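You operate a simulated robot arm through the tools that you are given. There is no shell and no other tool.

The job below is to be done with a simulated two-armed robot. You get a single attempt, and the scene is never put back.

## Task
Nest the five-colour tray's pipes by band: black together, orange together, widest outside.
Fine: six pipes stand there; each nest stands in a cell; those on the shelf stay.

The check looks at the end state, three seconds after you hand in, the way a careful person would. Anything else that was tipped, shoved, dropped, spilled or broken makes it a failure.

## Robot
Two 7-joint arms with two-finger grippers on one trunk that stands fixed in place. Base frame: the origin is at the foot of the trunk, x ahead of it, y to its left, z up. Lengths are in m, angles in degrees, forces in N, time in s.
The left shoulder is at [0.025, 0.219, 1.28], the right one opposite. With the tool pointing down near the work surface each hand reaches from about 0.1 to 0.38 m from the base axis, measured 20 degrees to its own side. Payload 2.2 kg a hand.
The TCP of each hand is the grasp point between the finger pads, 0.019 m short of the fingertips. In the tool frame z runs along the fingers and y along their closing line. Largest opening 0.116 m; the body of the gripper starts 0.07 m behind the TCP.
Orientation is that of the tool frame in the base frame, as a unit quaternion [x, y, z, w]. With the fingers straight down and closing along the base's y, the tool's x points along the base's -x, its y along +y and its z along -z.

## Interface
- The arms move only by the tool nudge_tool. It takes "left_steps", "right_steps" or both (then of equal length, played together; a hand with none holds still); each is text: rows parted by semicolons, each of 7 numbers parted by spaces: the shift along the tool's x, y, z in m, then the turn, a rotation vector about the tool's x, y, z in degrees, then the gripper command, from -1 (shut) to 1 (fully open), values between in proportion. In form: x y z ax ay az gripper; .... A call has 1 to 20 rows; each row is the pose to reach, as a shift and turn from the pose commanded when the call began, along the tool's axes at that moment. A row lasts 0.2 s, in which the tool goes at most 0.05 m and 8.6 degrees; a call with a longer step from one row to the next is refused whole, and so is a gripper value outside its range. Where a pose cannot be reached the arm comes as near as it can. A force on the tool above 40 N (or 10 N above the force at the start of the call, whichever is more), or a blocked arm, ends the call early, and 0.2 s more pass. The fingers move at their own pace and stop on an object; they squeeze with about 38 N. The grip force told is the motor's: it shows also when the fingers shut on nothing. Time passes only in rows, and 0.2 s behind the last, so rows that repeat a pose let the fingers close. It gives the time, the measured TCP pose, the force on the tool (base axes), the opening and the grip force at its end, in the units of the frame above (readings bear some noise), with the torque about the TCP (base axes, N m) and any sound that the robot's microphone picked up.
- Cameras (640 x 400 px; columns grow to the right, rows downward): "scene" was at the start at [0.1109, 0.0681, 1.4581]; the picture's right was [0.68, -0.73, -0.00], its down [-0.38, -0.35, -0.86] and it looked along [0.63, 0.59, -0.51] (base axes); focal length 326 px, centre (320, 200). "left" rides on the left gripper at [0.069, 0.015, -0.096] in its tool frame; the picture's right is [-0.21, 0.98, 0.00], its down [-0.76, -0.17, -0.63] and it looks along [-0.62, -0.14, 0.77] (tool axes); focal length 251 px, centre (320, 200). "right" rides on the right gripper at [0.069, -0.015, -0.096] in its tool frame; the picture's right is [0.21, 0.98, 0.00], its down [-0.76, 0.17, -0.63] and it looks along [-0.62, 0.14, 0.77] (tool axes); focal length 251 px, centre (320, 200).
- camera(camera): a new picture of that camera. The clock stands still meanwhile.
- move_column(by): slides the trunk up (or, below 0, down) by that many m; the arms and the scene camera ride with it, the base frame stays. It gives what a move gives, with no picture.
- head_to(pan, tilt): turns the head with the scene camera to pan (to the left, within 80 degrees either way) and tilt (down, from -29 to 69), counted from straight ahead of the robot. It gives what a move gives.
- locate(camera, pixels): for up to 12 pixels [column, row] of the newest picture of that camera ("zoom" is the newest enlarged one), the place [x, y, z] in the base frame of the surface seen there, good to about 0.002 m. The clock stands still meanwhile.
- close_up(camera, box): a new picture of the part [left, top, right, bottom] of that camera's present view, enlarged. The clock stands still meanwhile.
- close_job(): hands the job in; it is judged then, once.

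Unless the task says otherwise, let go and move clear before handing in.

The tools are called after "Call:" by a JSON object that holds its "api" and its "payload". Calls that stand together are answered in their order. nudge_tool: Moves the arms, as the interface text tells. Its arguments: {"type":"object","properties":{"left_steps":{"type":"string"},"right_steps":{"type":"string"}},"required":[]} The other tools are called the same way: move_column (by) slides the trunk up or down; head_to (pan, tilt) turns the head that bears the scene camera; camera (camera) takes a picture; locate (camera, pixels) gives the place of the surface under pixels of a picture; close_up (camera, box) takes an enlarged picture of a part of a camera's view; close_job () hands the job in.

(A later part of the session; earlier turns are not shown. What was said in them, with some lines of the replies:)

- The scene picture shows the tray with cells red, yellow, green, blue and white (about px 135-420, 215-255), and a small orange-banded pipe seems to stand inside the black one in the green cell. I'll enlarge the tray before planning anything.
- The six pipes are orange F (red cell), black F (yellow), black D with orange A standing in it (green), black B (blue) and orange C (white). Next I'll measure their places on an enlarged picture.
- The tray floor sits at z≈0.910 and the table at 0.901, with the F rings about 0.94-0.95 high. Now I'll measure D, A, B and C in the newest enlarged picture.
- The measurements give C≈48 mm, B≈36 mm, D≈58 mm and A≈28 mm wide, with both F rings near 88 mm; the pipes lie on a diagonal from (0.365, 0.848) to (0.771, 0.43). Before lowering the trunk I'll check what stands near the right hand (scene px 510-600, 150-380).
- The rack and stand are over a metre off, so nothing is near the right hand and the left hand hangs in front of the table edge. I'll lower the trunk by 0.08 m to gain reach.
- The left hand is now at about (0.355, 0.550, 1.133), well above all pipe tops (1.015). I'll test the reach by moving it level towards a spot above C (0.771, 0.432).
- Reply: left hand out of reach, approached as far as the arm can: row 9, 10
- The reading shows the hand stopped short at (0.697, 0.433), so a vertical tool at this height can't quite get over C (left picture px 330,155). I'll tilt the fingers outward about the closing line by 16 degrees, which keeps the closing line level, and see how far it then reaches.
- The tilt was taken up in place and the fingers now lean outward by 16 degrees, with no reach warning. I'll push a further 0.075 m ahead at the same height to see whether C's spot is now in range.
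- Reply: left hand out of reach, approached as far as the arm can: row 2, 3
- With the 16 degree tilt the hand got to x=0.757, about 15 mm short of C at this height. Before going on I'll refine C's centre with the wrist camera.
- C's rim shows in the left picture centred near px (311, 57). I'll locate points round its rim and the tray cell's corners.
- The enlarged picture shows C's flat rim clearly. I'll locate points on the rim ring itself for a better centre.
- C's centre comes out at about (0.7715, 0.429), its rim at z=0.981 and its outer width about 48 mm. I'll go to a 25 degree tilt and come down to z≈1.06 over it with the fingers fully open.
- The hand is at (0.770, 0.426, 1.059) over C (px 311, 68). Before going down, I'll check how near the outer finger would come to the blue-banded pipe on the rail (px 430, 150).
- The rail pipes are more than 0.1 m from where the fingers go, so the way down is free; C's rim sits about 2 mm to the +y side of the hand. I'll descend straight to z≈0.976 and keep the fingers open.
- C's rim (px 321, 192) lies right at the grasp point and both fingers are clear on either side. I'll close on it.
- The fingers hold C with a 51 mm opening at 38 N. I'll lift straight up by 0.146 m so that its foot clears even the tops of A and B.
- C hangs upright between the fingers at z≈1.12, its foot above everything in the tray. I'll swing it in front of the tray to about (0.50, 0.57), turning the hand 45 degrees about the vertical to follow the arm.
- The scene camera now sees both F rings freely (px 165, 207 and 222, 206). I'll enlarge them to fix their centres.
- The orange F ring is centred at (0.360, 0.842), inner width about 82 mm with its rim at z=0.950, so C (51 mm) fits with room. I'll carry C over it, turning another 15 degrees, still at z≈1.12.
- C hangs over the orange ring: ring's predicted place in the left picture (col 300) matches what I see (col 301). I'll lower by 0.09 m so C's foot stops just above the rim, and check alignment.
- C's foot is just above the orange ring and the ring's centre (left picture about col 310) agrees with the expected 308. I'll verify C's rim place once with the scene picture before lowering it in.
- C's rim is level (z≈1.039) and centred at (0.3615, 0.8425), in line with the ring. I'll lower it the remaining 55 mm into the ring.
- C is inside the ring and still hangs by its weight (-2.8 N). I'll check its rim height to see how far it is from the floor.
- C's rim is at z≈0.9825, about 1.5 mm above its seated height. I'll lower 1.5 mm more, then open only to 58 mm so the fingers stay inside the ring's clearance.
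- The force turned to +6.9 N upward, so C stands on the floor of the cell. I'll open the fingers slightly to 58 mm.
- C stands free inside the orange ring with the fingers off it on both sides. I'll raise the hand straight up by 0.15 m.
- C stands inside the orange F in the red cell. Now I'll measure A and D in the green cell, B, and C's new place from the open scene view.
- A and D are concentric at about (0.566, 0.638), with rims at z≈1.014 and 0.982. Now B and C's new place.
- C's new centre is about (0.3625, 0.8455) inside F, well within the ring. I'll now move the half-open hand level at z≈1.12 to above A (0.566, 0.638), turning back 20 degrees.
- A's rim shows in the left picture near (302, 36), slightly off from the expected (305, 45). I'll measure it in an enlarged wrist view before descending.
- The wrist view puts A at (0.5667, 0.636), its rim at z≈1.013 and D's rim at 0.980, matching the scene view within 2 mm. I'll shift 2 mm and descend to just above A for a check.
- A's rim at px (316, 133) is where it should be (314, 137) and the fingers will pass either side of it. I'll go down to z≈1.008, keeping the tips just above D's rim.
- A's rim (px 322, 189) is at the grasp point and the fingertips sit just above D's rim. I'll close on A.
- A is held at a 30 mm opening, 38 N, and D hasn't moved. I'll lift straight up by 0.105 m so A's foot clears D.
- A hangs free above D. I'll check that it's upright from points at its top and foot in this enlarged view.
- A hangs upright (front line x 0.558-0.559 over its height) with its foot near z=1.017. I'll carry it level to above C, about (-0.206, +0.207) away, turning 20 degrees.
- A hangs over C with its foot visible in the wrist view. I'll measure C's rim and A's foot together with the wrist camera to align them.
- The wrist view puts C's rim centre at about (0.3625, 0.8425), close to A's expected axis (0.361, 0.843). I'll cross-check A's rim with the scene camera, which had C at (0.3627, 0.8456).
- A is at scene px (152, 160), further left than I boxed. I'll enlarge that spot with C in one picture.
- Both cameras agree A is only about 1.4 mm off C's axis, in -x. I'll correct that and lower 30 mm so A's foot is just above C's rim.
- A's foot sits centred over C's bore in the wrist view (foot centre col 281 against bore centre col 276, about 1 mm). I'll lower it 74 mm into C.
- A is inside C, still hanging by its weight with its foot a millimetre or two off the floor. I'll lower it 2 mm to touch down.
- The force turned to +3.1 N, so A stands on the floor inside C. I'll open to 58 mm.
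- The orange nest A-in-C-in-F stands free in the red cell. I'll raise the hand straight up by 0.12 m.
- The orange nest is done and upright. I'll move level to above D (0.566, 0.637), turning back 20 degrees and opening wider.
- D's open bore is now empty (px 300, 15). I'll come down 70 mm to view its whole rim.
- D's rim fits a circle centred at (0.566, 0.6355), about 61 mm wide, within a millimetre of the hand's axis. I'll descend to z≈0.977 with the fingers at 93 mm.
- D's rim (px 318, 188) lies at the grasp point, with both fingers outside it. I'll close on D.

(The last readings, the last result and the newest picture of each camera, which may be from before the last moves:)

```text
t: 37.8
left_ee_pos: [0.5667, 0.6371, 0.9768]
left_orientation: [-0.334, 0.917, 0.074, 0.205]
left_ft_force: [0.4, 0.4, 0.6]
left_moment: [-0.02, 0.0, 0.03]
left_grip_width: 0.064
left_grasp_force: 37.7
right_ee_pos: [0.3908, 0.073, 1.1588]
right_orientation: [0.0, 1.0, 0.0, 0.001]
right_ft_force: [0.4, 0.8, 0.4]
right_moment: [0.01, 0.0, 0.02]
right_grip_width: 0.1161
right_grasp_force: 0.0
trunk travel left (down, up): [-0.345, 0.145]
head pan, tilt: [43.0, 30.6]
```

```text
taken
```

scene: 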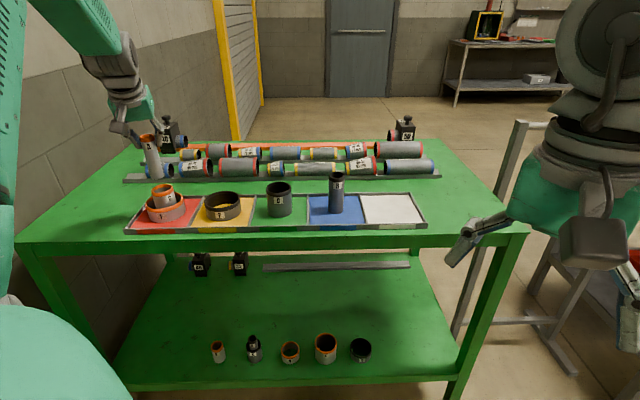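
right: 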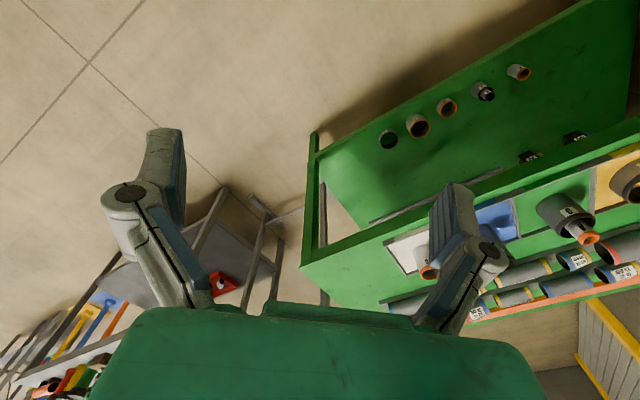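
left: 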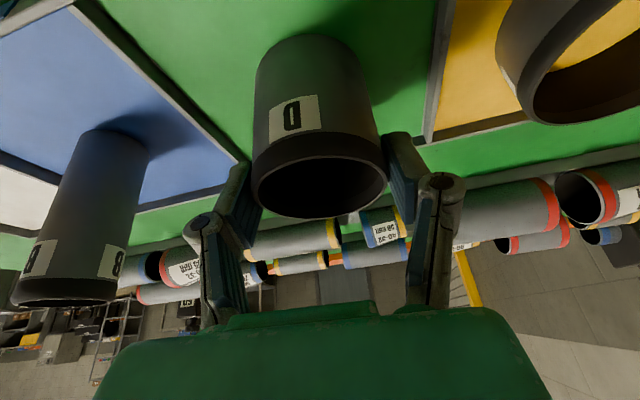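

D is held at 64 mm opening, 38 N. I'll lift it straight up by 90 mm.

Call:
{"api": "nudge_tool", "payload": {"left_steps": "-0.0042 0 -0.0091 0 0 0 -1; -0.0127 0 -0.0272 0 0 0 -1; -0.0211 0 -0.0453 0 0 0 -1; -0.0296 0 -0.0634 0 0 0 -1; -0.0381 0 -0.0815 0 0 0 -1; -0.0381 0 -0.0815 0 0 0 -1"}}

Call:
{"api": "close_up", "payload": {"camera": "scene", "box": [190, 110, 340, 230]}}

```text
t: 39.2
left_ee_pos: [0.5665, 0.6367, 1.0667]
left_orientation: [-0.334, 0.917, 0.075, 0.205]
left_ft_force: [-0.4, 0.2, -2.2]
left_moment: [-0.01, 0.0, -0.02]
left_grip_width: 0.0639
left_grasp_force: 38.1
right_ee_pos: [0.3921, 0.0727, 1.159]
right_orientation: [0.0, 1.0, 0.0, 0.002]
right_ft_force: [0.3, 0.4, 1.2]
right_moment: [0.01, 0.01, -0.03]
right_grip_width: 0.116
right_grasp_force: 0.0
trunk travel left (down, up): [-0.345, 0.145]
head pan, tilt: [43.0, 30.6]
```

```text
3.33 times, centred on (265, 170) of scene
```

zoom: 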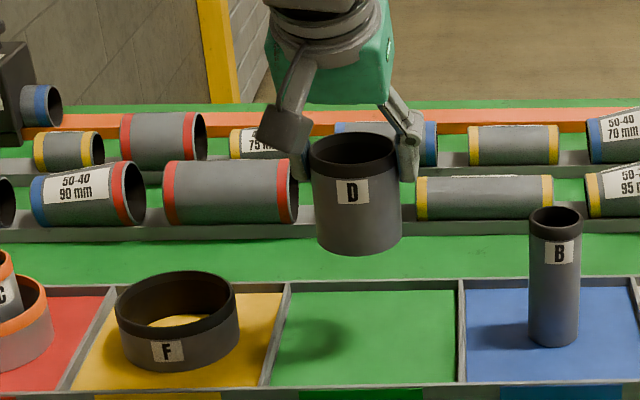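

D is free of the cell with its foot near z=1.0. I'll carry it level to above the black F ring (0.463, 0.738), turning 10 degrees.

Call:
{"api": "nudge_tool", "payload": {"left_steps": "0.0025 0.0289 -0.0012 -0.85 0 -1.81 -1; 0.0051 0.0577 -0.0024 -1.69 0 -3.62 -1; 0.0076 0.0866 -0.0035 -2.54 0 -5.44 -1; 0.0102 0.1154 -0.0047 -3.38 0 -7.25 -1; 0.0127 0.1443 -0.0059 -4.23 0 -9.06 -1; 0.0127 0.1443 -0.0059 -4.23 0 -9.06 -1"}}

Call:
{"api": "camera", "payload": {"camera": "left"}}

Call:
{"api": "close_up", "payload": {"camera": "scene", "box": [170, 130, 280, 235]}}

```text
t: 40.6
left_ee_pos: [0.4619, 0.7375, 1.0664]
left_orientation: [-0.413, 0.884, 0.091, 0.198]
left_ft_force: [-0.7, 0.1, -2.8]
left_moment: [0.05, 0.0, -0.05]
left_grip_width: 0.0639
left_grasp_force: 38.1
right_ee_pos: [0.3905, 0.0734, 1.1595]
right_orientation: [0.0, 1.0, -0.001, 0.0]
right_ft_force: [0.3, -0.1, -0.1]
right_moment: [-0.01, 0.0, 0.0]
right_grip_width: 0.1161
right_grasp_force: 0.1
trunk travel left (down, up): [-0.345, 0.145]
head pan, tilt: [43.0, 30.6]
```

```text
taken
```

left: 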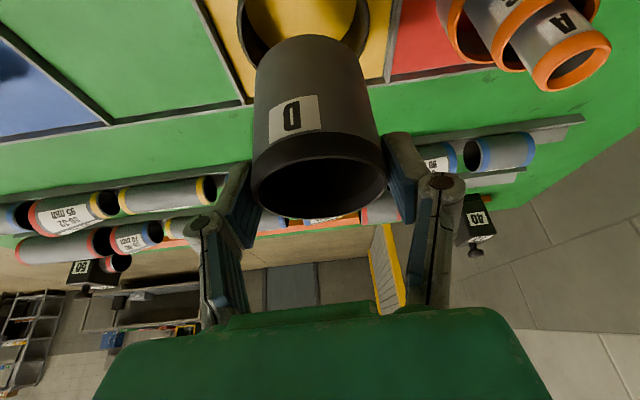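

```text
3.81 times, centred on (225, 182) of scene
```

zoom: 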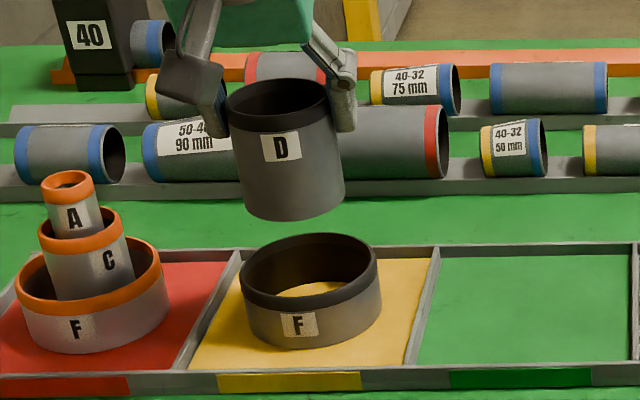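

D hangs over the black ring. I'll measure both rims in the scene view and the ring in the wrist view to align them.

Call:
{"api": "locate", "payload": {"camera": "zoom", "pixels": [[228, 106], [329, 98], [279, 79], [277, 115], [242, 88], [315, 110], [310, 85], [245, 115]]}}

Call:
{"api": "locate", "payload": {"camera": "zoom", "pixels": [[242, 277], [375, 258], [320, 235], [290, 298], [262, 248], [355, 285], [255, 293], [365, 242], [245, 212], [342, 195], [300, 217]]}}

Call:
{"api": "close_up", "payload": {"camera": "left", "box": [210, 0, 410, 100]}}

```text
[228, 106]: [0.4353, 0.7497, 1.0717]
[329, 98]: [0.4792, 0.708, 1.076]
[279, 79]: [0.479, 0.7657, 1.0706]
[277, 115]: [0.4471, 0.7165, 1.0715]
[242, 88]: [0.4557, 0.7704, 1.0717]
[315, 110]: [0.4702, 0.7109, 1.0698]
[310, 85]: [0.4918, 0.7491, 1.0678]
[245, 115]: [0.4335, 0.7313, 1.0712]
```

```text
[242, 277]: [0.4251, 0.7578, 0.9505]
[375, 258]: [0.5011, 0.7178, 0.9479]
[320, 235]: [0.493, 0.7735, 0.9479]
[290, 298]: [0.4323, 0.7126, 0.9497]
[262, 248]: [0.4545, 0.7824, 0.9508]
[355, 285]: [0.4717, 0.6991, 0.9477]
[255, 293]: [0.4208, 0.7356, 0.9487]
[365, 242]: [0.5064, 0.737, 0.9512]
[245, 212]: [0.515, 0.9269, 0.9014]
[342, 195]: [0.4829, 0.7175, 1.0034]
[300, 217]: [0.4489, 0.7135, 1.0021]
```

```text
3.20 times, centred on (310, 50) of left
```

zoom: 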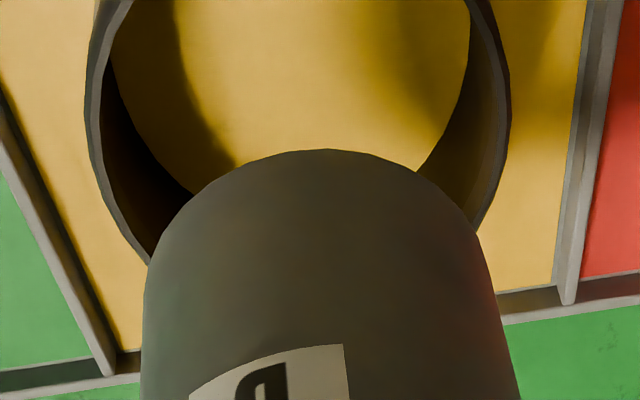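

D's rim centre (0.4629, 0.7405) and the ring's (0.4631, 0.7395) agree within a millimetre. I'll lower 40 mm to just above the ring's rim and look again.

Call:
{"api": "nudge_tool", "payload": {"left_steps": "0.0085 0 0.0181 0 0 0 -1; 0.0169 0 0.0362 0 0 0 -1; 0.0169 0 0.0362 0 0 0 -1"}}

Call:
{"api": "close_up", "payload": {"camera": "scene", "box": [175, 150, 275, 230]}}

Call:
{"api": "close_up", "payload": {"camera": "left", "box": [210, 0, 410, 125]}}

```text
t: 41.4
left_ee_pos: [0.461, 0.7394, 1.0255]
left_orientation: [-0.412, 0.885, 0.091, 0.197]
left_ft_force: [-0.2, 0.1, -2.5]
left_moment: [-0.02, -0.03, 0.0]
left_grip_width: 0.0636
left_grasp_force: 37.8
right_ee_pos: [0.3902, 0.0744, 1.1579]
right_orientation: [0.0, 1.0, 0.0, 0.001]
right_ft_force: [-0.4, -0.2, 0.0]
right_moment: [0.01, -0.04, 0.01]
right_grip_width: 0.1161
right_grasp_force: 0.1
trunk travel left (down, up): [-0.345, 0.145]
head pan, tilt: [43.0, 30.6]
```

```text
5.00 times, centred on (225, 190) of scene
```

zoom: 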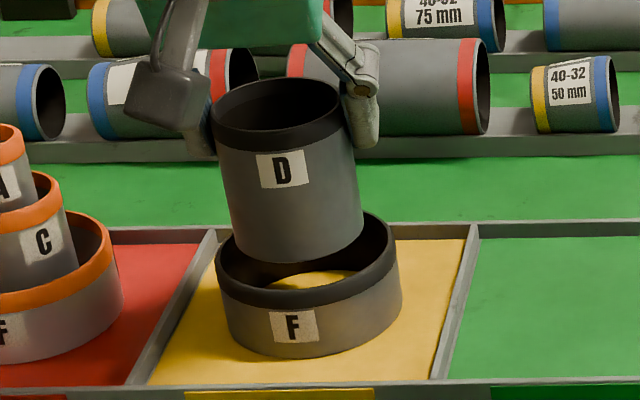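

```text
3.20 times, centred on (310, 62) of left
```

zoom: 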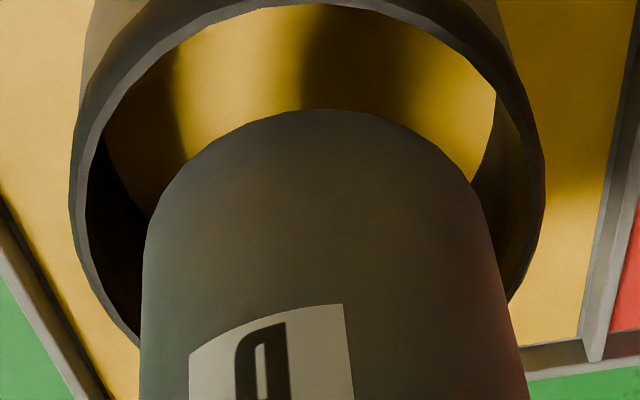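

D's foot is centred in the ring's opening (near edges at the predicted rows 113 and 11 against 108 and 5 seen). I'll lower it 48.5 mm into the ring.

Call:
{"api": "nudge_tool", "payload": {"left_steps": "0.0063 0 0.0136 0 0 0 -1; 0.0127 0 0.0272 0 0 0 -1; 0.0180 0 0.0385 0 0 0 -1; 0.0205 0 0.0439 0 0 0 -1; 0.0205 0 0.0439 0 0 0 -1"}}

Call:
{"api": "close_up", "payload": {"camera": "scene", "box": [175, 150, 275, 230]}}

Call:
{"api": "camera", "payload": {"camera": "left"}}

```text
t: 42.6
left_ee_pos: [0.4623, 0.7376, 0.979]
left_orientation: [-0.412, 0.885, 0.091, 0.197]
left_ft_force: [0.0, -0.4, -2.6]
left_moment: [-0.02, 0.02, 0.0]
left_grip_width: 0.0639
left_grasp_force: 37.9
right_ee_pos: [0.3903, 0.074, 1.1579]
right_orientation: [0.0, 1.0, 0.001, 0.001]
right_ft_force: [0.2, -1.0, 0.0]
right_moment: [0.0, -0.01, 0.02]
right_grip_width: 0.1158
right_grasp_force: 0.1
trunk travel left (down, up): [-0.345, 0.145]
head pan, tilt: [43.0, 30.6]
```

```text
5.00 times, centred on (225, 190) of scene
```

zoom: 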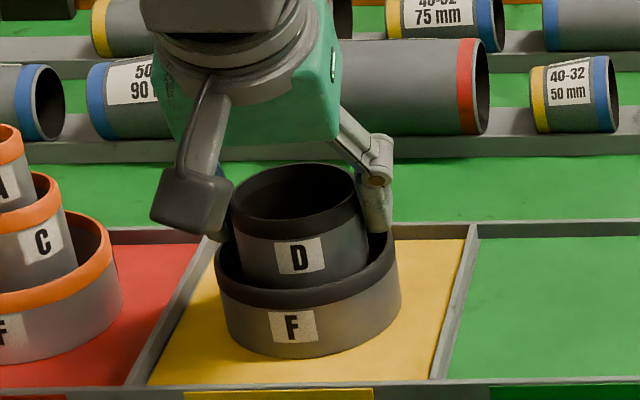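

```text
taken
```

left: 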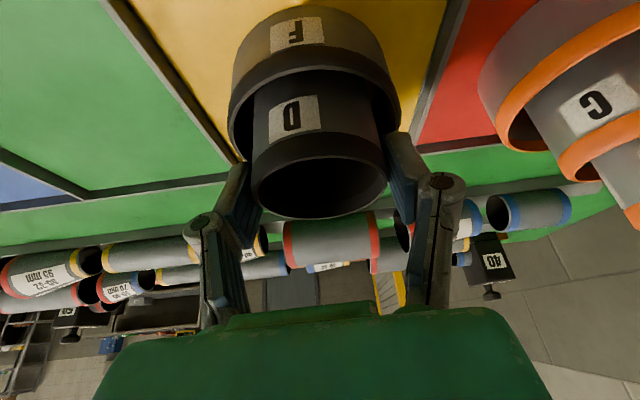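

D is inside the black ring and still hangs by its weight. I'll lower 2 mm to touch the floor.

Call:
{"api": "nudge_tool", "payload": {"left_steps": "0.0004 0 0.0009 0 0 0 -1; 0.0008 0 0.0018 0 0 0 -1; 0.0008 0 0.0018 0 0 0 -1"}}

```text
t: 43.4
left_ee_pos: [0.4634, 0.7382, 0.9779]
left_orientation: [-0.412, 0.885, 0.092, 0.197]
left_ft_force: [-0.6, 0.3, -0.2]
left_moment: [0.0, 0.1, 0.03]
left_grip_width: 0.0638
left_grasp_force: 37.9
right_ee_pos: [0.3907, 0.0727, 1.1601]
right_orientation: [0.0, 1.0, 0.0, 0.001]
right_ft_force: [-0.2, -0.3, 0.1]
right_moment: [0.01, -0.02, 0.01]
right_grip_width: 0.1157
right_grasp_force: 0.1
trunk travel left (down, up): [-0.345, 0.145]
head pan, tilt: [43.0, 30.6]
```

The weight is now carried by the floor (force back to about -0.2 N). The fingertips are about 5 mm above the ring's rim, so I'll open to about 78 mm.

Call:
{"api": "nudge_tool", "payload": {"left_steps": "0 0 0 0 0 0 0.2; 0 0 0 0 0 0 0.35; 0 0 0 0 0 0 0.35"}}

Call:
{"api": "close_up", "payload": {"camera": "scene", "box": [175, 150, 275, 230]}}

Call:
{"api": "camera", "payload": {"camera": "left"}}

```text
t: 44.2
left_ee_pos: [0.4631, 0.7387, 0.9767]
left_orientation: [-0.413, 0.885, 0.092, 0.196]
left_ft_force: [-0.6, 0.3, 0.2]
left_moment: [0.03, -0.01, 0.01]
left_grip_width: 0.0783
left_grasp_force: 0.0
right_ee_pos: [0.3905, 0.0733, 1.1589]
right_orientation: [0.0, 1.0, -0.001, 0.001]
right_ft_force: [-0.1, 0.3, 0.7]
right_moment: [0.03, 0.0, 0.02]
right_grip_width: 0.1162
right_grasp_force: 0.1
trunk travel left (down, up): [-0.345, 0.145]
head pan, tilt: [43.0, 30.6]
```

```text
5.00 times, centred on (225, 190) of scene
```

zoom: 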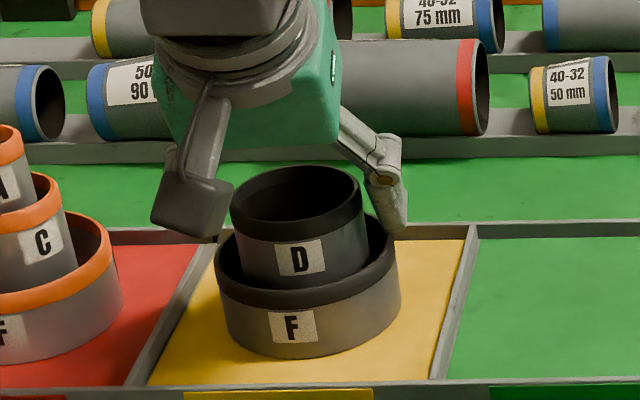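

```text
taken
```

left: 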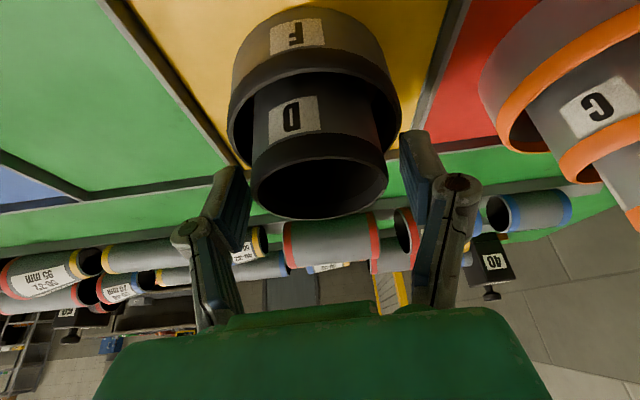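

D stands free inside the black F. I'll raise the hand straight up by 0.15 m.

Call:
{"api": "nudge_tool", "payload": {"left_steps": "-0.0042 0 -0.0091 0 0 0 0.35; -0.0169 0 -0.0362 0 0 0 0.35; -0.0338 0 -0.0725 0 0 0 0.35; -0.0508 0 -0.1087 0 0 0 0.35; -0.0635 0 -0.1359 0 0 0 0.35; -0.0635 0 -0.1359 0 0 0 0.35"}}

Call:
{"api": "camera", "payload": {"camera": "scene"}}

Call:
{"api": "close_up", "payload": {"camera": "scene", "box": [190, 160, 270, 230]}}

```text
t: 45.6
left_ee_pos: [0.4633, 0.7391, 1.127]
left_orientation: [-0.413, 0.885, 0.092, 0.196]
left_ft_force: [-0.8, -0.6, 0.8]
left_moment: [0.0, -0.01, 0.01]
left_grip_width: 0.0781
left_grasp_force: 0.1
right_ee_pos: [0.3904, 0.0729, 1.1588]
right_orientation: [0.0, 1.0, 0.0, 0.001]
right_ft_force: [0.3, 0.3, 0.2]
right_moment: [-0.03, 0.01, 0.02]
right_grip_width: 0.116
right_grasp_force: 0.1
trunk travel left (down, up): [-0.345, 0.145]
head pan, tilt: [43.0, 30.6]
```

```text
taken
```

scene: 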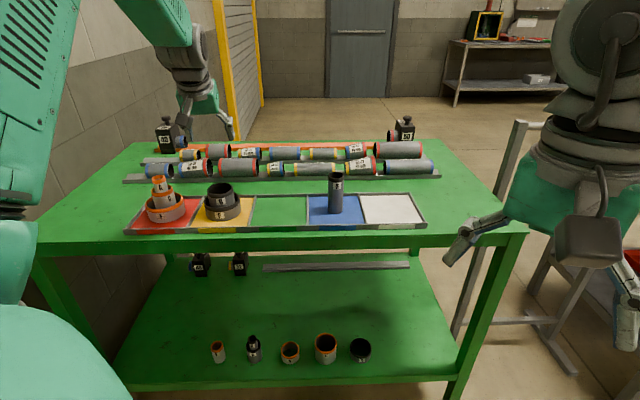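

```text
5.71 times, centred on (230, 195) of scene
```

zoom: 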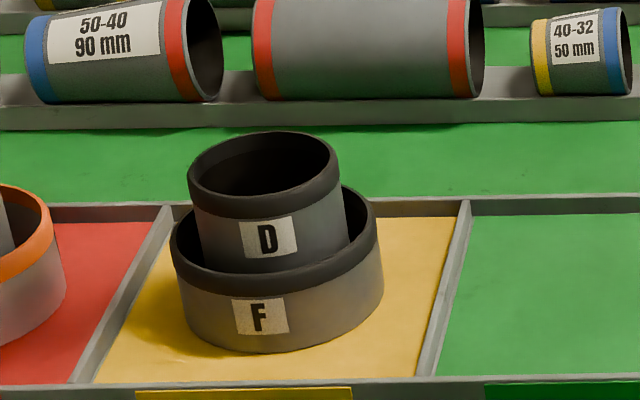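

D stands upright in the black F. I'll take D's rim centre now for the later drop of B.

Call:
{"api": "locate", "payload": {"camera": "zoom", "pixels": [[191, 180], [335, 163], [272, 134], [258, 205], [210, 150], [315, 192], [325, 145], [205, 200]]}}

```text
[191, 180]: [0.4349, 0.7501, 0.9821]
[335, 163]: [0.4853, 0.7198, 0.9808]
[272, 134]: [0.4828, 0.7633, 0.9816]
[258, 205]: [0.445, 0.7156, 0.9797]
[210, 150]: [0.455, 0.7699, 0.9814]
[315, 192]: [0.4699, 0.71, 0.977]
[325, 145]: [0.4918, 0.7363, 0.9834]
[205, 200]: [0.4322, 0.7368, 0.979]
```

D's rim centre is about (0.4625, 0.738). I'll move level to above B (0.669, 0.534), turning back 20 degrees.

Call:
{"api": "nudge_tool", "payload": {"left_steps": "0.0028 -0.0362 -0.0013 1.06 0 2.27 0.35; 0.0056 -0.0724 -0.0026 2.12 0 4.53 0.35; 0.0084 -0.1086 -0.0039 3.17 0 6.80 0.35; 0.0112 -0.1448 -0.0052 4.23 0 9.06 0.35; 0.0139 -0.1810 -0.0065 5.29 0 11.33 0.35; 0.0167 -0.2172 -0.0078 6.35 0 13.59 0.35; 0.0195 -0.2534 -0.0091 7.40 0 15.86 0.35; 0.0223 -0.2896 -0.0104 8.46 0 18.12 0.35; 0.0223 -0.2896 -0.0104 8.46 0 18.12 0.35"}}

Call:
{"api": "close_up", "payload": {"camera": "left", "box": [230, 0, 390, 100]}}

```text
t: 47.6
left_ee_pos: [0.6687, 0.5335, 1.1279]
left_orientation: [-0.253, 0.943, 0.057, 0.21]
left_ft_force: [0.9, 0.6, 0.7]
left_moment: [0.03, -0.01, -0.01]
left_grip_width: 0.0781
left_grasp_force: 0.1
right_ee_pos: [0.3907, 0.0736, 1.1599]
right_orientation: [0.001, 1.0, 0.0, 0.001]
right_ft_force: [0.3, 0.1, -0.3]
right_moment: [0.03, -0.03, 0.02]
right_grip_width: 0.1157
right_grasp_force: 0.0
trunk travel left (down, up): [-0.345, 0.145]
head pan, tilt: [43.0, 30.6]
```

```text
4.00 times, centred on (310, 50) of left
```

zoom: 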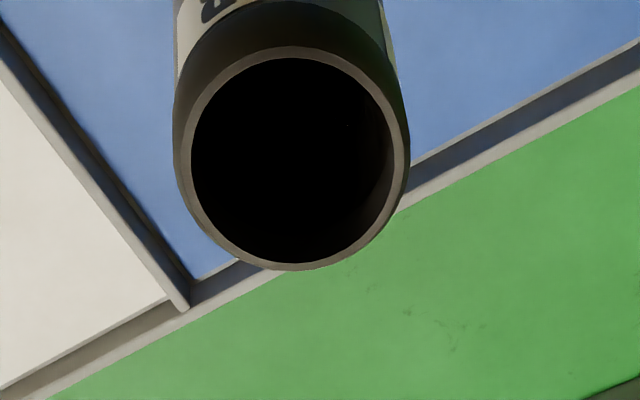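

Call:
{"api": "locate", "payload": {"camera": "zoom", "pixels": [[185, 155], [397, 160], [290, 53], [297, 266], [215, 80], [370, 235], [365, 85], [215, 230]]}}

```text
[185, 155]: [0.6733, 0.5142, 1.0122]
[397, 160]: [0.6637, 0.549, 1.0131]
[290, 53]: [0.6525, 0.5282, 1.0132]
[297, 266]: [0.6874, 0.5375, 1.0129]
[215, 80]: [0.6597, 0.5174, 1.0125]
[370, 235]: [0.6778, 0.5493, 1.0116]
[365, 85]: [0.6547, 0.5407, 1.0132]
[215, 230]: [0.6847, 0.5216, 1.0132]
```

B's rim is centred at (0.669, 0.532), about 39 mm wide with its top at z=1.013; the hand is 1.3 mm off sideways. I'll correct that and descend to z≈1.008 round it.

Call:
{"api": "nudge_tool", "payload": {"left_steps": "0.0127 -0.0007 0.0272 0 0 0 0.35; 0.0254 -0.0013 0.0544 0 0 0 0.35; 0.0360 -0.0013 0.0770 0 0 0 0.35; 0.0445 -0.0013 0.0951 0 0 0 0.35; 0.0508 -0.0013 0.1087 0 0 0 0.35; 0.0508 -0.0013 0.1087 0 0 0 0.35"}}

Call:
{"api": "camera", "payload": {"camera": "left"}}

Call:
{"api": "close_up", "payload": {"camera": "scene", "box": [290, 140, 390, 220]}}

```text
t: 49.0
left_ee_pos: [0.6681, 0.5306, 1.0079]
left_orientation: [-0.252, 0.943, 0.055, 0.21]
left_ft_force: [0.1, -0.2, -0.9]
left_moment: [0.0, 0.01, 0.03]
left_grip_width: 0.0781
left_grasp_force: 0.0
right_ee_pos: [0.3907, 0.0721, 1.1591]
right_orientation: [0.0, 1.0, 0.0, 0.001]
right_ft_force: [0.2, -0.1, 0.3]
right_moment: [0.02, 0.0, -0.01]
right_grip_width: 0.1159
right_grasp_force: 0.0
trunk travel left (down, up): [-0.345, 0.145]
head pan, tilt: [43.0, 30.6]
```

```text
taken
```

left: 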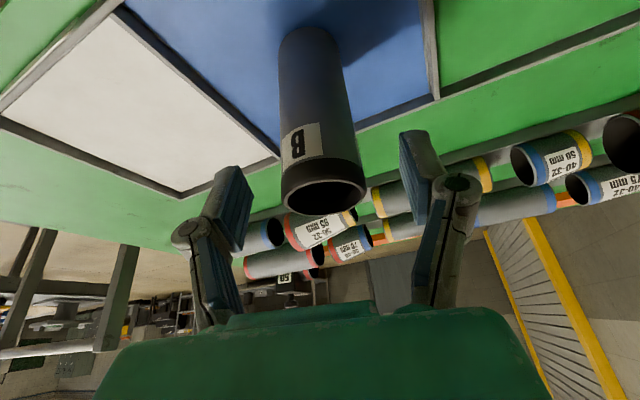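

```text
5.00 times, centred on (340, 180) of scene
```

zoom: 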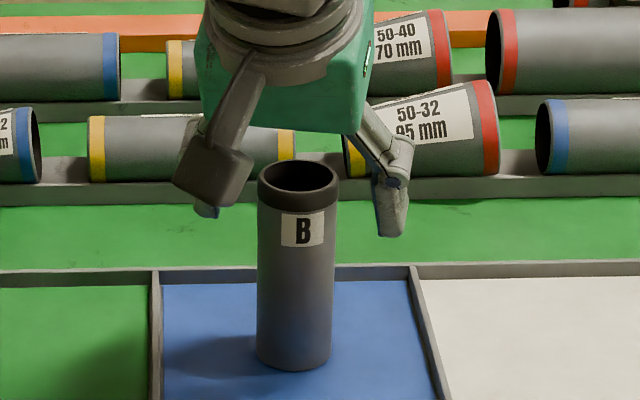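

B's rim (px 323, 187) is at the grasp point with a finger on each side. I'll close on it.

Call:
{"api": "nudge_tool", "payload": {"left_steps": "0 0 0 0 0 0 -0.1; 0 0 0 0 0 0 -1; 0 0 0 0 0 0 -1; 0 0 0 0 0 0 -1"}}

Call:
{"api": "camera", "payload": {"camera": "left"}}

```text
t: 50.0
left_ee_pos: [0.6692, 0.5306, 1.0078]
left_orientation: [-0.253, 0.943, 0.056, 0.209]
left_ft_force: [0.3, 0.3, 0.8]
left_moment: [0.05, -0.05, -0.04]
left_grip_width: 0.0398
left_grasp_force: 38.0
right_ee_pos: [0.3907, 0.0721, 1.1584]
right_orientation: [0.0, 1.0, 0.0, 0.0]
right_ft_force: [-0.5, 0.0, -0.1]
right_moment: [0.01, 0.0, -0.01]
right_grip_width: 0.116
right_grasp_force: 0.0
trunk travel left (down, up): [-0.345, 0.145]
head pan, tilt: [43.0, 30.6]
```

```text
taken
```

left: 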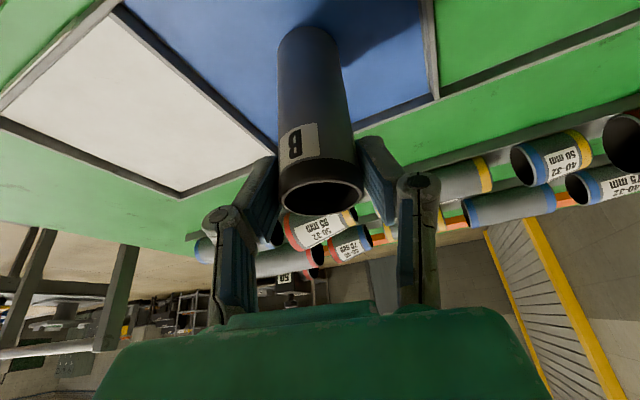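

B is held at a 40 mm opening. I'll lift it straight up by 0.105 m.

Call:
{"api": "nudge_tool", "payload": {"left_steps": "-0.0042 0 -0.0091 0 0 0 -1; -0.0127 0 -0.0272 0 0 0 -1; -0.0211 0 -0.0453 0 0 0 -1; -0.0296 0 -0.0634 0 0 0 -1; -0.0381 0 -0.0815 0 0 0 -1; -0.0444 0 -0.0951 0 0 0 -1; -0.0444 0 -0.0951 0 0 0 -1"}}

Call:
{"api": "close_up", "payload": {"camera": "scene", "box": [280, 110, 400, 225]}}

```text
t: 51.6
left_ee_pos: [0.6697, 0.5324, 1.1129]
left_orientation: [-0.252, 0.943, 0.057, 0.21]
left_ft_force: [0.6, -1.0, -3.0]
left_moment: [0.02, 0.03, 0.03]
left_grip_width: 0.04
left_grasp_force: 37.9
right_ee_pos: [0.3916, 0.0725, 1.1588]
right_orientation: [0.0, 1.0, -0.001, 0.002]
right_ft_force: [-0.6, 0.1, 0.3]
right_moment: [0.04, -0.02, -0.03]
right_grip_width: 0.1162
right_grasp_force: 0.1
trunk travel left (down, up): [-0.345, 0.145]
head pan, tilt: [43.0, 30.6]
```

```text
3.48 times, centred on (340, 168) of scene
```

zoom: 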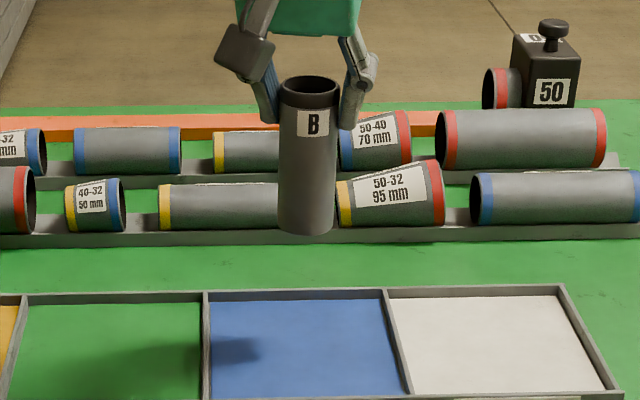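

B hangs upright with its foot at about z=1.015. I'll carry it level to above D (0.463, 0.738), turning 20 degrees.

Call:
{"api": "nudge_tool", "payload": {"left_steps": "0.0085 0.0352 -0.0040 -1.06 0 -2.27 -1; 0.0170 0.0705 -0.0080 -2.12 0 -4.53 -1; 0.0255 0.1057 -0.0119 -3.17 0 -6.80 -1; 0.0341 0.1409 -0.0159 -4.23 0 -9.06 -1; 0.0426 0.1761 -0.0199 -5.29 0 -11.33 -1; 0.0511 0.2114 -0.0239 -6.35 0 -13.59 -1; 0.0596 0.2466 -0.0278 -7.40 0 -15.86 -1; 0.0681 0.2818 -0.0318 -8.46 0 -18.12 -1; 0.0681 0.2818 -0.0318 -8.46 0 -18.12 -1"}}

Call:
{"api": "close_up", "payload": {"camera": "scene", "box": [175, 120, 275, 230]}}

Call:
{"api": "close_up", "payload": {"camera": "left", "box": [210, 0, 410, 125]}}

```text
t: 53.6
left_ee_pos: [0.4619, 0.7382, 1.1113]
left_orientation: [-0.413, 0.885, 0.092, 0.197]
left_ft_force: [0.1, 0.5, -2.6]
left_moment: [-0.02, 0.0, -0.02]
left_grip_width: 0.0398
left_grasp_force: 38.3
right_ee_pos: [0.3915, 0.0723, 1.1596]
right_orientation: [0.0, 1.0, 0.0, 0.0]
right_ft_force: [0.4, -0.3, 0.5]
right_moment: [0.0, -0.02, -0.02]
right_grip_width: 0.1161
right_grasp_force: 0.1
trunk travel left (down, up): [-0.345, 0.145]
head pan, tilt: [43.0, 30.6]
```

```text
3.64 times, centred on (225, 175) of scene
```

zoom: 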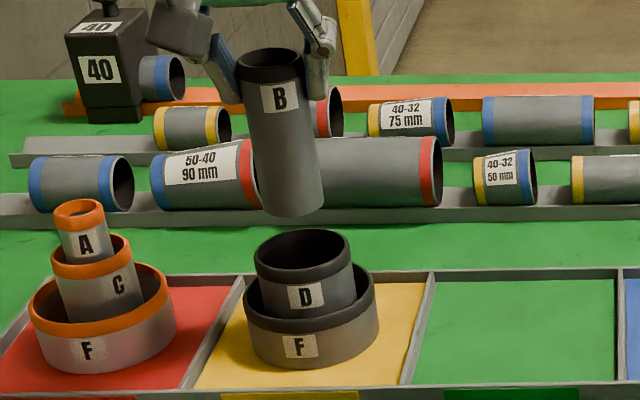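

```text
3.20 times, centred on (310, 62) of left
```

zoom: 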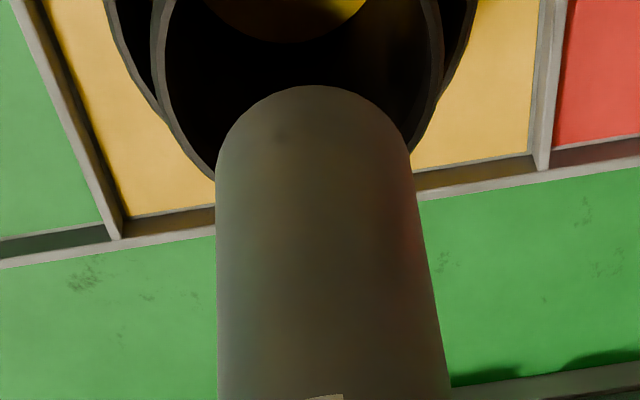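

B hangs over D. I'll measure D's rim in the wrist view and both rims in the scene view before lowering.

Call:
{"api": "locate", "payload": {"camera": "zoom", "pixels": [[157, 40], [438, 40], [162, 80], [434, 85], [178, 125], [420, 125], [195, 155], [408, 148], [320, 92], [230, 130], [400, 130]]}}

Call:
{"api": "close_up", "payload": {"camera": "scene", "box": [200, 125, 280, 215]}}

```text
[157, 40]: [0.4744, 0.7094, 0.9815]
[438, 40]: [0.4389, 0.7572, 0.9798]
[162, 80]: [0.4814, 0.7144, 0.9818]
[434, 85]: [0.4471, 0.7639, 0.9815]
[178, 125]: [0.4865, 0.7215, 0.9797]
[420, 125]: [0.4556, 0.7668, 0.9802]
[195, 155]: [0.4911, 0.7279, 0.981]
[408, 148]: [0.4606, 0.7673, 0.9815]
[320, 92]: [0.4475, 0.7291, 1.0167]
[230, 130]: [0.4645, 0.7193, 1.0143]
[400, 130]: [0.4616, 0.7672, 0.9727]
```

```text
4.44 times, centred on (240, 170) of scene
```

zoom: 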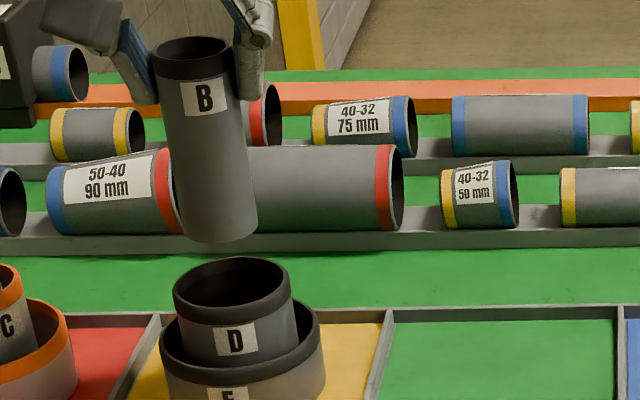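

Call:
{"api": "locate", "payload": {"camera": "zoom", "pixels": [[155, 60], [230, 55], [192, 38], [192, 73], [165, 45], [220, 68], [185, 230], [252, 222], [218, 240]]}}

Call:
{"api": "locate", "payload": {"camera": "zoom", "pixels": [[176, 294], [289, 281], [240, 258], [228, 313], [192, 270], [272, 303], [280, 266], [187, 309]]}}

```text
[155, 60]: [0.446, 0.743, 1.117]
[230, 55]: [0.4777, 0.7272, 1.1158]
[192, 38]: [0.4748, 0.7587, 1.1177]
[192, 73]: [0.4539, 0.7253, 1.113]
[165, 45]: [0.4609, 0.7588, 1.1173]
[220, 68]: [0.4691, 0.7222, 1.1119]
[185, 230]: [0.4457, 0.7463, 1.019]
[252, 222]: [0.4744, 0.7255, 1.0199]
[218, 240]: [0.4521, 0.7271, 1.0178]
```

```text
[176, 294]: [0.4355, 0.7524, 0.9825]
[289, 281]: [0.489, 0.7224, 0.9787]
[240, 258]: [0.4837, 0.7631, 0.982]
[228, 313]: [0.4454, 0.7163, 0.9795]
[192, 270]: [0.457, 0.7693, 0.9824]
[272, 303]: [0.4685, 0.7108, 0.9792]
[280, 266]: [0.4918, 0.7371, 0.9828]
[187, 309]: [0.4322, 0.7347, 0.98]
```

B and D agree within about 1 mm, and B (40 mm) has some 8 mm clearance per side in D. I'll shift 1 mm and lower 30 mm so B's foot is just above D's rim.

Call:
{"api": "nudge_tool", "payload": {"left_steps": "0.0067 -0.0003 0.0135 0 0 0 -1; 0.0134 -0.0006 0.0269 0 0 0 -1; 0.0134 -0.0006 0.0269 0 0 0 -1"}}

Call:
{"api": "close_up", "payload": {"camera": "left", "box": [210, 0, 410, 125]}}

Call:
{"api": "close_up", "payload": {"camera": "scene", "box": [185, 140, 265, 225]}}

```text
t: 54.4
left_ee_pos: [0.463, 0.7387, 1.0824]
left_orientation: [-0.413, 0.884, 0.091, 0.197]
left_ft_force: [-1.2, 0.0, -2.1]
left_moment: [0.0, 0.01, -0.02]
left_grip_width: 0.0397
left_grasp_force: 38.4
right_ee_pos: [0.3903, 0.073, 1.1586]
right_orientation: [-0.001, 1.0, 0.0, 0.001]
right_ft_force: [-0.7, -0.6, 0.5]
right_moment: [-0.04, 0.0, 0.0]
right_grip_width: 0.116
right_grasp_force: 0.1
trunk travel left (down, up): [-0.345, 0.145]
head pan, tilt: [43.0, 30.6]
```

```text
3.20 times, centred on (310, 62) of left
```

zoom: 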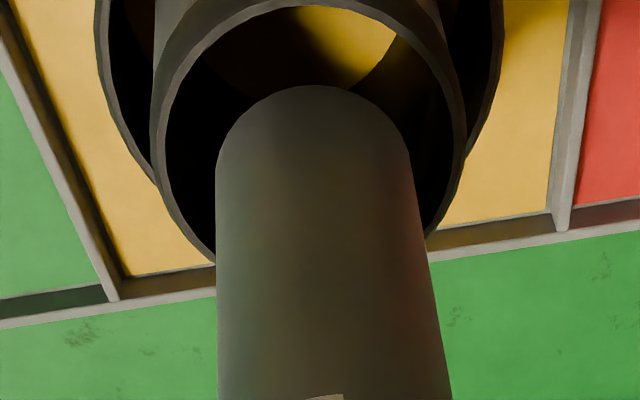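

```text
4.71 times, centred on (225, 182) of scene
```

zoom: 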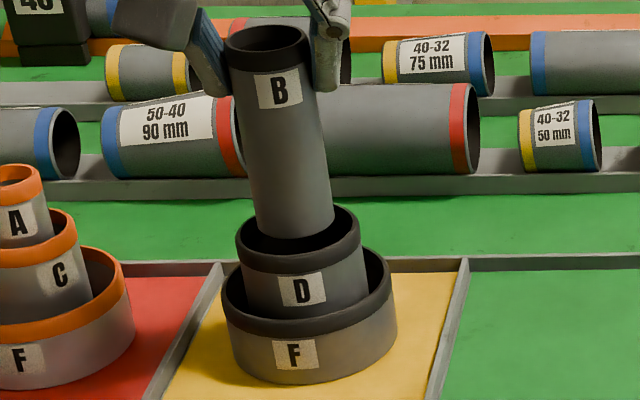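

B's foot (cols 217-410) sits inside D's bore (cols 160-458) with clearance on every side. I'll lower it 73.5 mm into D.

Call:
{"api": "nudge_tool", "payload": {"left_steps": "0.0063 0 0.0136 0 0 0 -1; 0.0127 0 0.0272 0 0 0 -1; 0.0190 0 0.0408 0 0 0 -1; 0.0254 0 0.0544 0 0 0 -1; 0.0296 0 0.0634 0 0 0 -1; 0.0311 0 0.0666 0 0 0 -1; 0.0311 0 0.0666 0 0 0 -1"}}

Call:
{"api": "close_up", "payload": {"camera": "scene", "box": [185, 140, 265, 225]}}

Call:
{"api": "camera", "payload": {"camera": "left"}}

```text
t: 56.0
left_ee_pos: [0.4625, 0.7377, 1.0081]
left_orientation: [-0.413, 0.884, 0.092, 0.197]
left_ft_force: [0.3, 0.0, -3.0]
left_moment: [0.02, 0.01, -0.02]
left_grip_width: 0.0399
left_grasp_force: 38.4
right_ee_pos: [0.3908, 0.0735, 1.1587]
right_orientation: [0.001, 1.0, -0.001, 0.001]
right_ft_force: [0.9, -0.5, -0.2]
right_moment: [-0.01, 0.03, -0.02]
right_grip_width: 0.116
right_grasp_force: 0.3
trunk travel left (down, up): [-0.345, 0.145]
head pan, tilt: [43.0, 30.6]
```

```text
4.71 times, centred on (225, 182) of scene
```

zoom: 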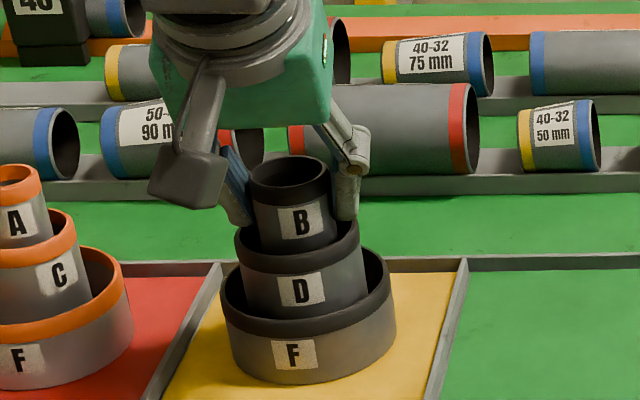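

```text
taken
```

left: 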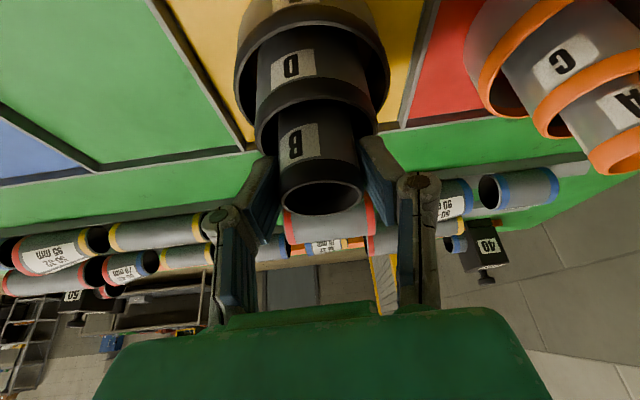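

B is inside D, still hanging a millimetre or two off the floor (-3.0 N). I'll lower 2 mm to touch down.

Call:
{"api": "nudge_tool", "payload": {"left_steps": "0.0004 0 0.0009 0 0 0 -1; 0.0008 0 0.0018 0 0 0 -1; 0.0008 0 0.0018 0 0 0 -1"}}

```text
t: 56.8
left_ee_pos: [0.4622, 0.7373, 1.0071]
left_orientation: [-0.413, 0.885, 0.092, 0.196]
left_ft_force: [-0.5, 0.4, 0.6]
left_moment: [0.03, 0.02, 0.0]
left_grip_width: 0.0397
left_grasp_force: 38.4
right_ee_pos: [0.3902, 0.0724, 1.1589]
right_orientation: [-0.001, 1.0, 0.0, 0.001]
right_ft_force: [0.1, -0.4, -0.1]
right_moment: [0.02, 0.03, -0.02]
right_grip_width: 0.1162
right_grasp_force: 0.1
trunk travel left (down, up): [-0.345, 0.145]
head pan, tilt: [43.0, 30.6]
```

The force rose to +0.6 N, so B stands on the floor inside D. I'll open to about 65 mm.

Call:
{"api": "nudge_tool", "payload": {"left_steps": "0 0 0 0 0 0 -0.15; 0 0 0 0 0 0 0.1; 0 0 0 0 0 0 0.1"}}

Call:
{"api": "close_up", "payload": {"camera": "scene", "box": [185, 140, 265, 225]}}

Call:
{"api": "camera", "payload": {"camera": "left"}}

```text
t: 57.6
left_ee_pos: [0.4613, 0.7372, 1.0067]
left_orientation: [-0.412, 0.885, 0.091, 0.197]
left_ft_force: [1.2, -0.3, 0.3]
left_moment: [-0.01, 0.01, 0.03]
left_grip_width: 0.0637
left_grasp_force: 0.0
right_ee_pos: [0.3908, 0.0724, 1.159]
right_orientation: [0.0, 1.0, 0.0, 0.0]
right_ft_force: [-0.1, 0.2, 1.3]
right_moment: [-0.01, 0.01, -0.02]
right_grip_width: 0.1159
right_grasp_force: 0.0
trunk travel left (down, up): [-0.345, 0.145]
head pan, tilt: [43.0, 30.6]
```

```text
4.71 times, centred on (225, 182) of scene
```

zoom: 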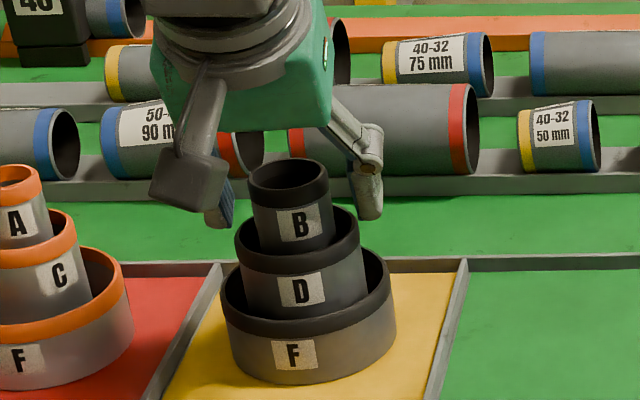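

```text
taken
```

left: 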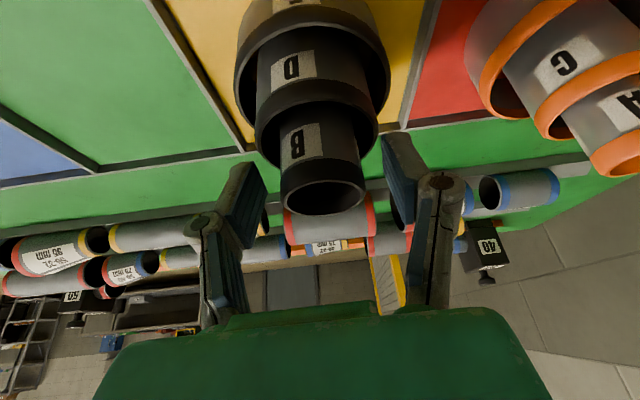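

B stands free inside D. I'll raise the hand straight up 0.14 m and then draw it back from the table.

Call:
{"api": "nudge_tool", "payload": {"left_steps": "-0.0042 0 -0.0091 0 0 0 0.1; -0.0169 0 -0.0362 0 0 0 0.1; -0.0338 0 -0.0725 0 0 0 0.1; -0.0508 0 -0.1087 0 0 0 0.1; -0.0592 0 -0.1268 0 0 0 0.1; -0.0230 0 -0.1437 0 0 0 0.1; 0.0132 0 -0.1606 0 0 0 0.1; 0.0495 0 -0.1776 0 0 0 0.1; 0.0857 0 -0.1945 0 0 0 0.1; 0.0857 0 -0.1945 0 0 0 0.1"}}

Call:
{"api": "camera", "payload": {"camera": "scene"}}

Call:
{"api": "close_up", "payload": {"camera": "scene", "box": [120, 150, 280, 240]}}

```text
t: 59.8
left_ee_pos: [0.3607, 0.616, 1.1454]
left_orientation: [-0.412, 0.885, 0.092, 0.198]
left_ft_force: [0.6, 0.4, -0.3]
left_moment: [0.0, -0.02, -0.02]
left_grip_width: 0.0636
left_grasp_force: 0.3
right_ee_pos: [0.3919, 0.0751, 1.1586]
right_orientation: [0.0, 1.0, 0.0, -0.001]
right_ft_force: [0.1, -0.2, 0.1]
right_moment: [-0.01, 0.03, 0.01]
right_grip_width: 0.1159
right_grasp_force: 0.0
trunk travel left (down, up): [-0.345, 0.145]
head pan, tilt: [43.0, 30.6]
```

```text
taken
```

scene: 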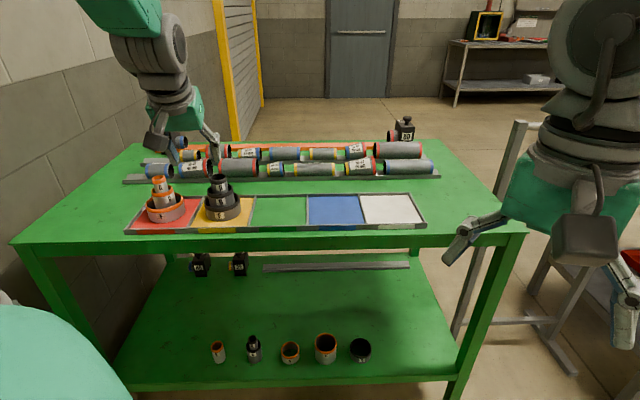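

```text
4.00 times, centred on (200, 195) of scene
```

zoom: 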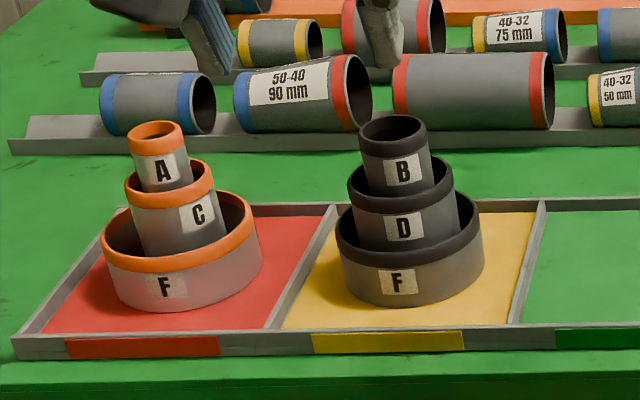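

Both nests stand upright and complete: A in C in orange F in the red cell, and B in D in black F in the yellow cell. The rail and shelf pieces look untouched and the hand is well clear, so I'll hand in.

Call:
{"api": "close_job", "payload": {}}

```text
The job is handed in.
```

The job is handed in, with both nests standing upright in the five-colour tray in the last picture before I closed it:

- **Orange nest (red cell):** A stands inside C, which stands inside the orange F.
- **Black nest (yellow cell):** B stands inside D, which stands inside the black F.

That accounts for all six pipes, and the green, blue and white cells are now empty. I didn't touch the pipes on the shelf or the rails, and nothing was dropped or knocked. The left hand let go and moved clear before I handed in.
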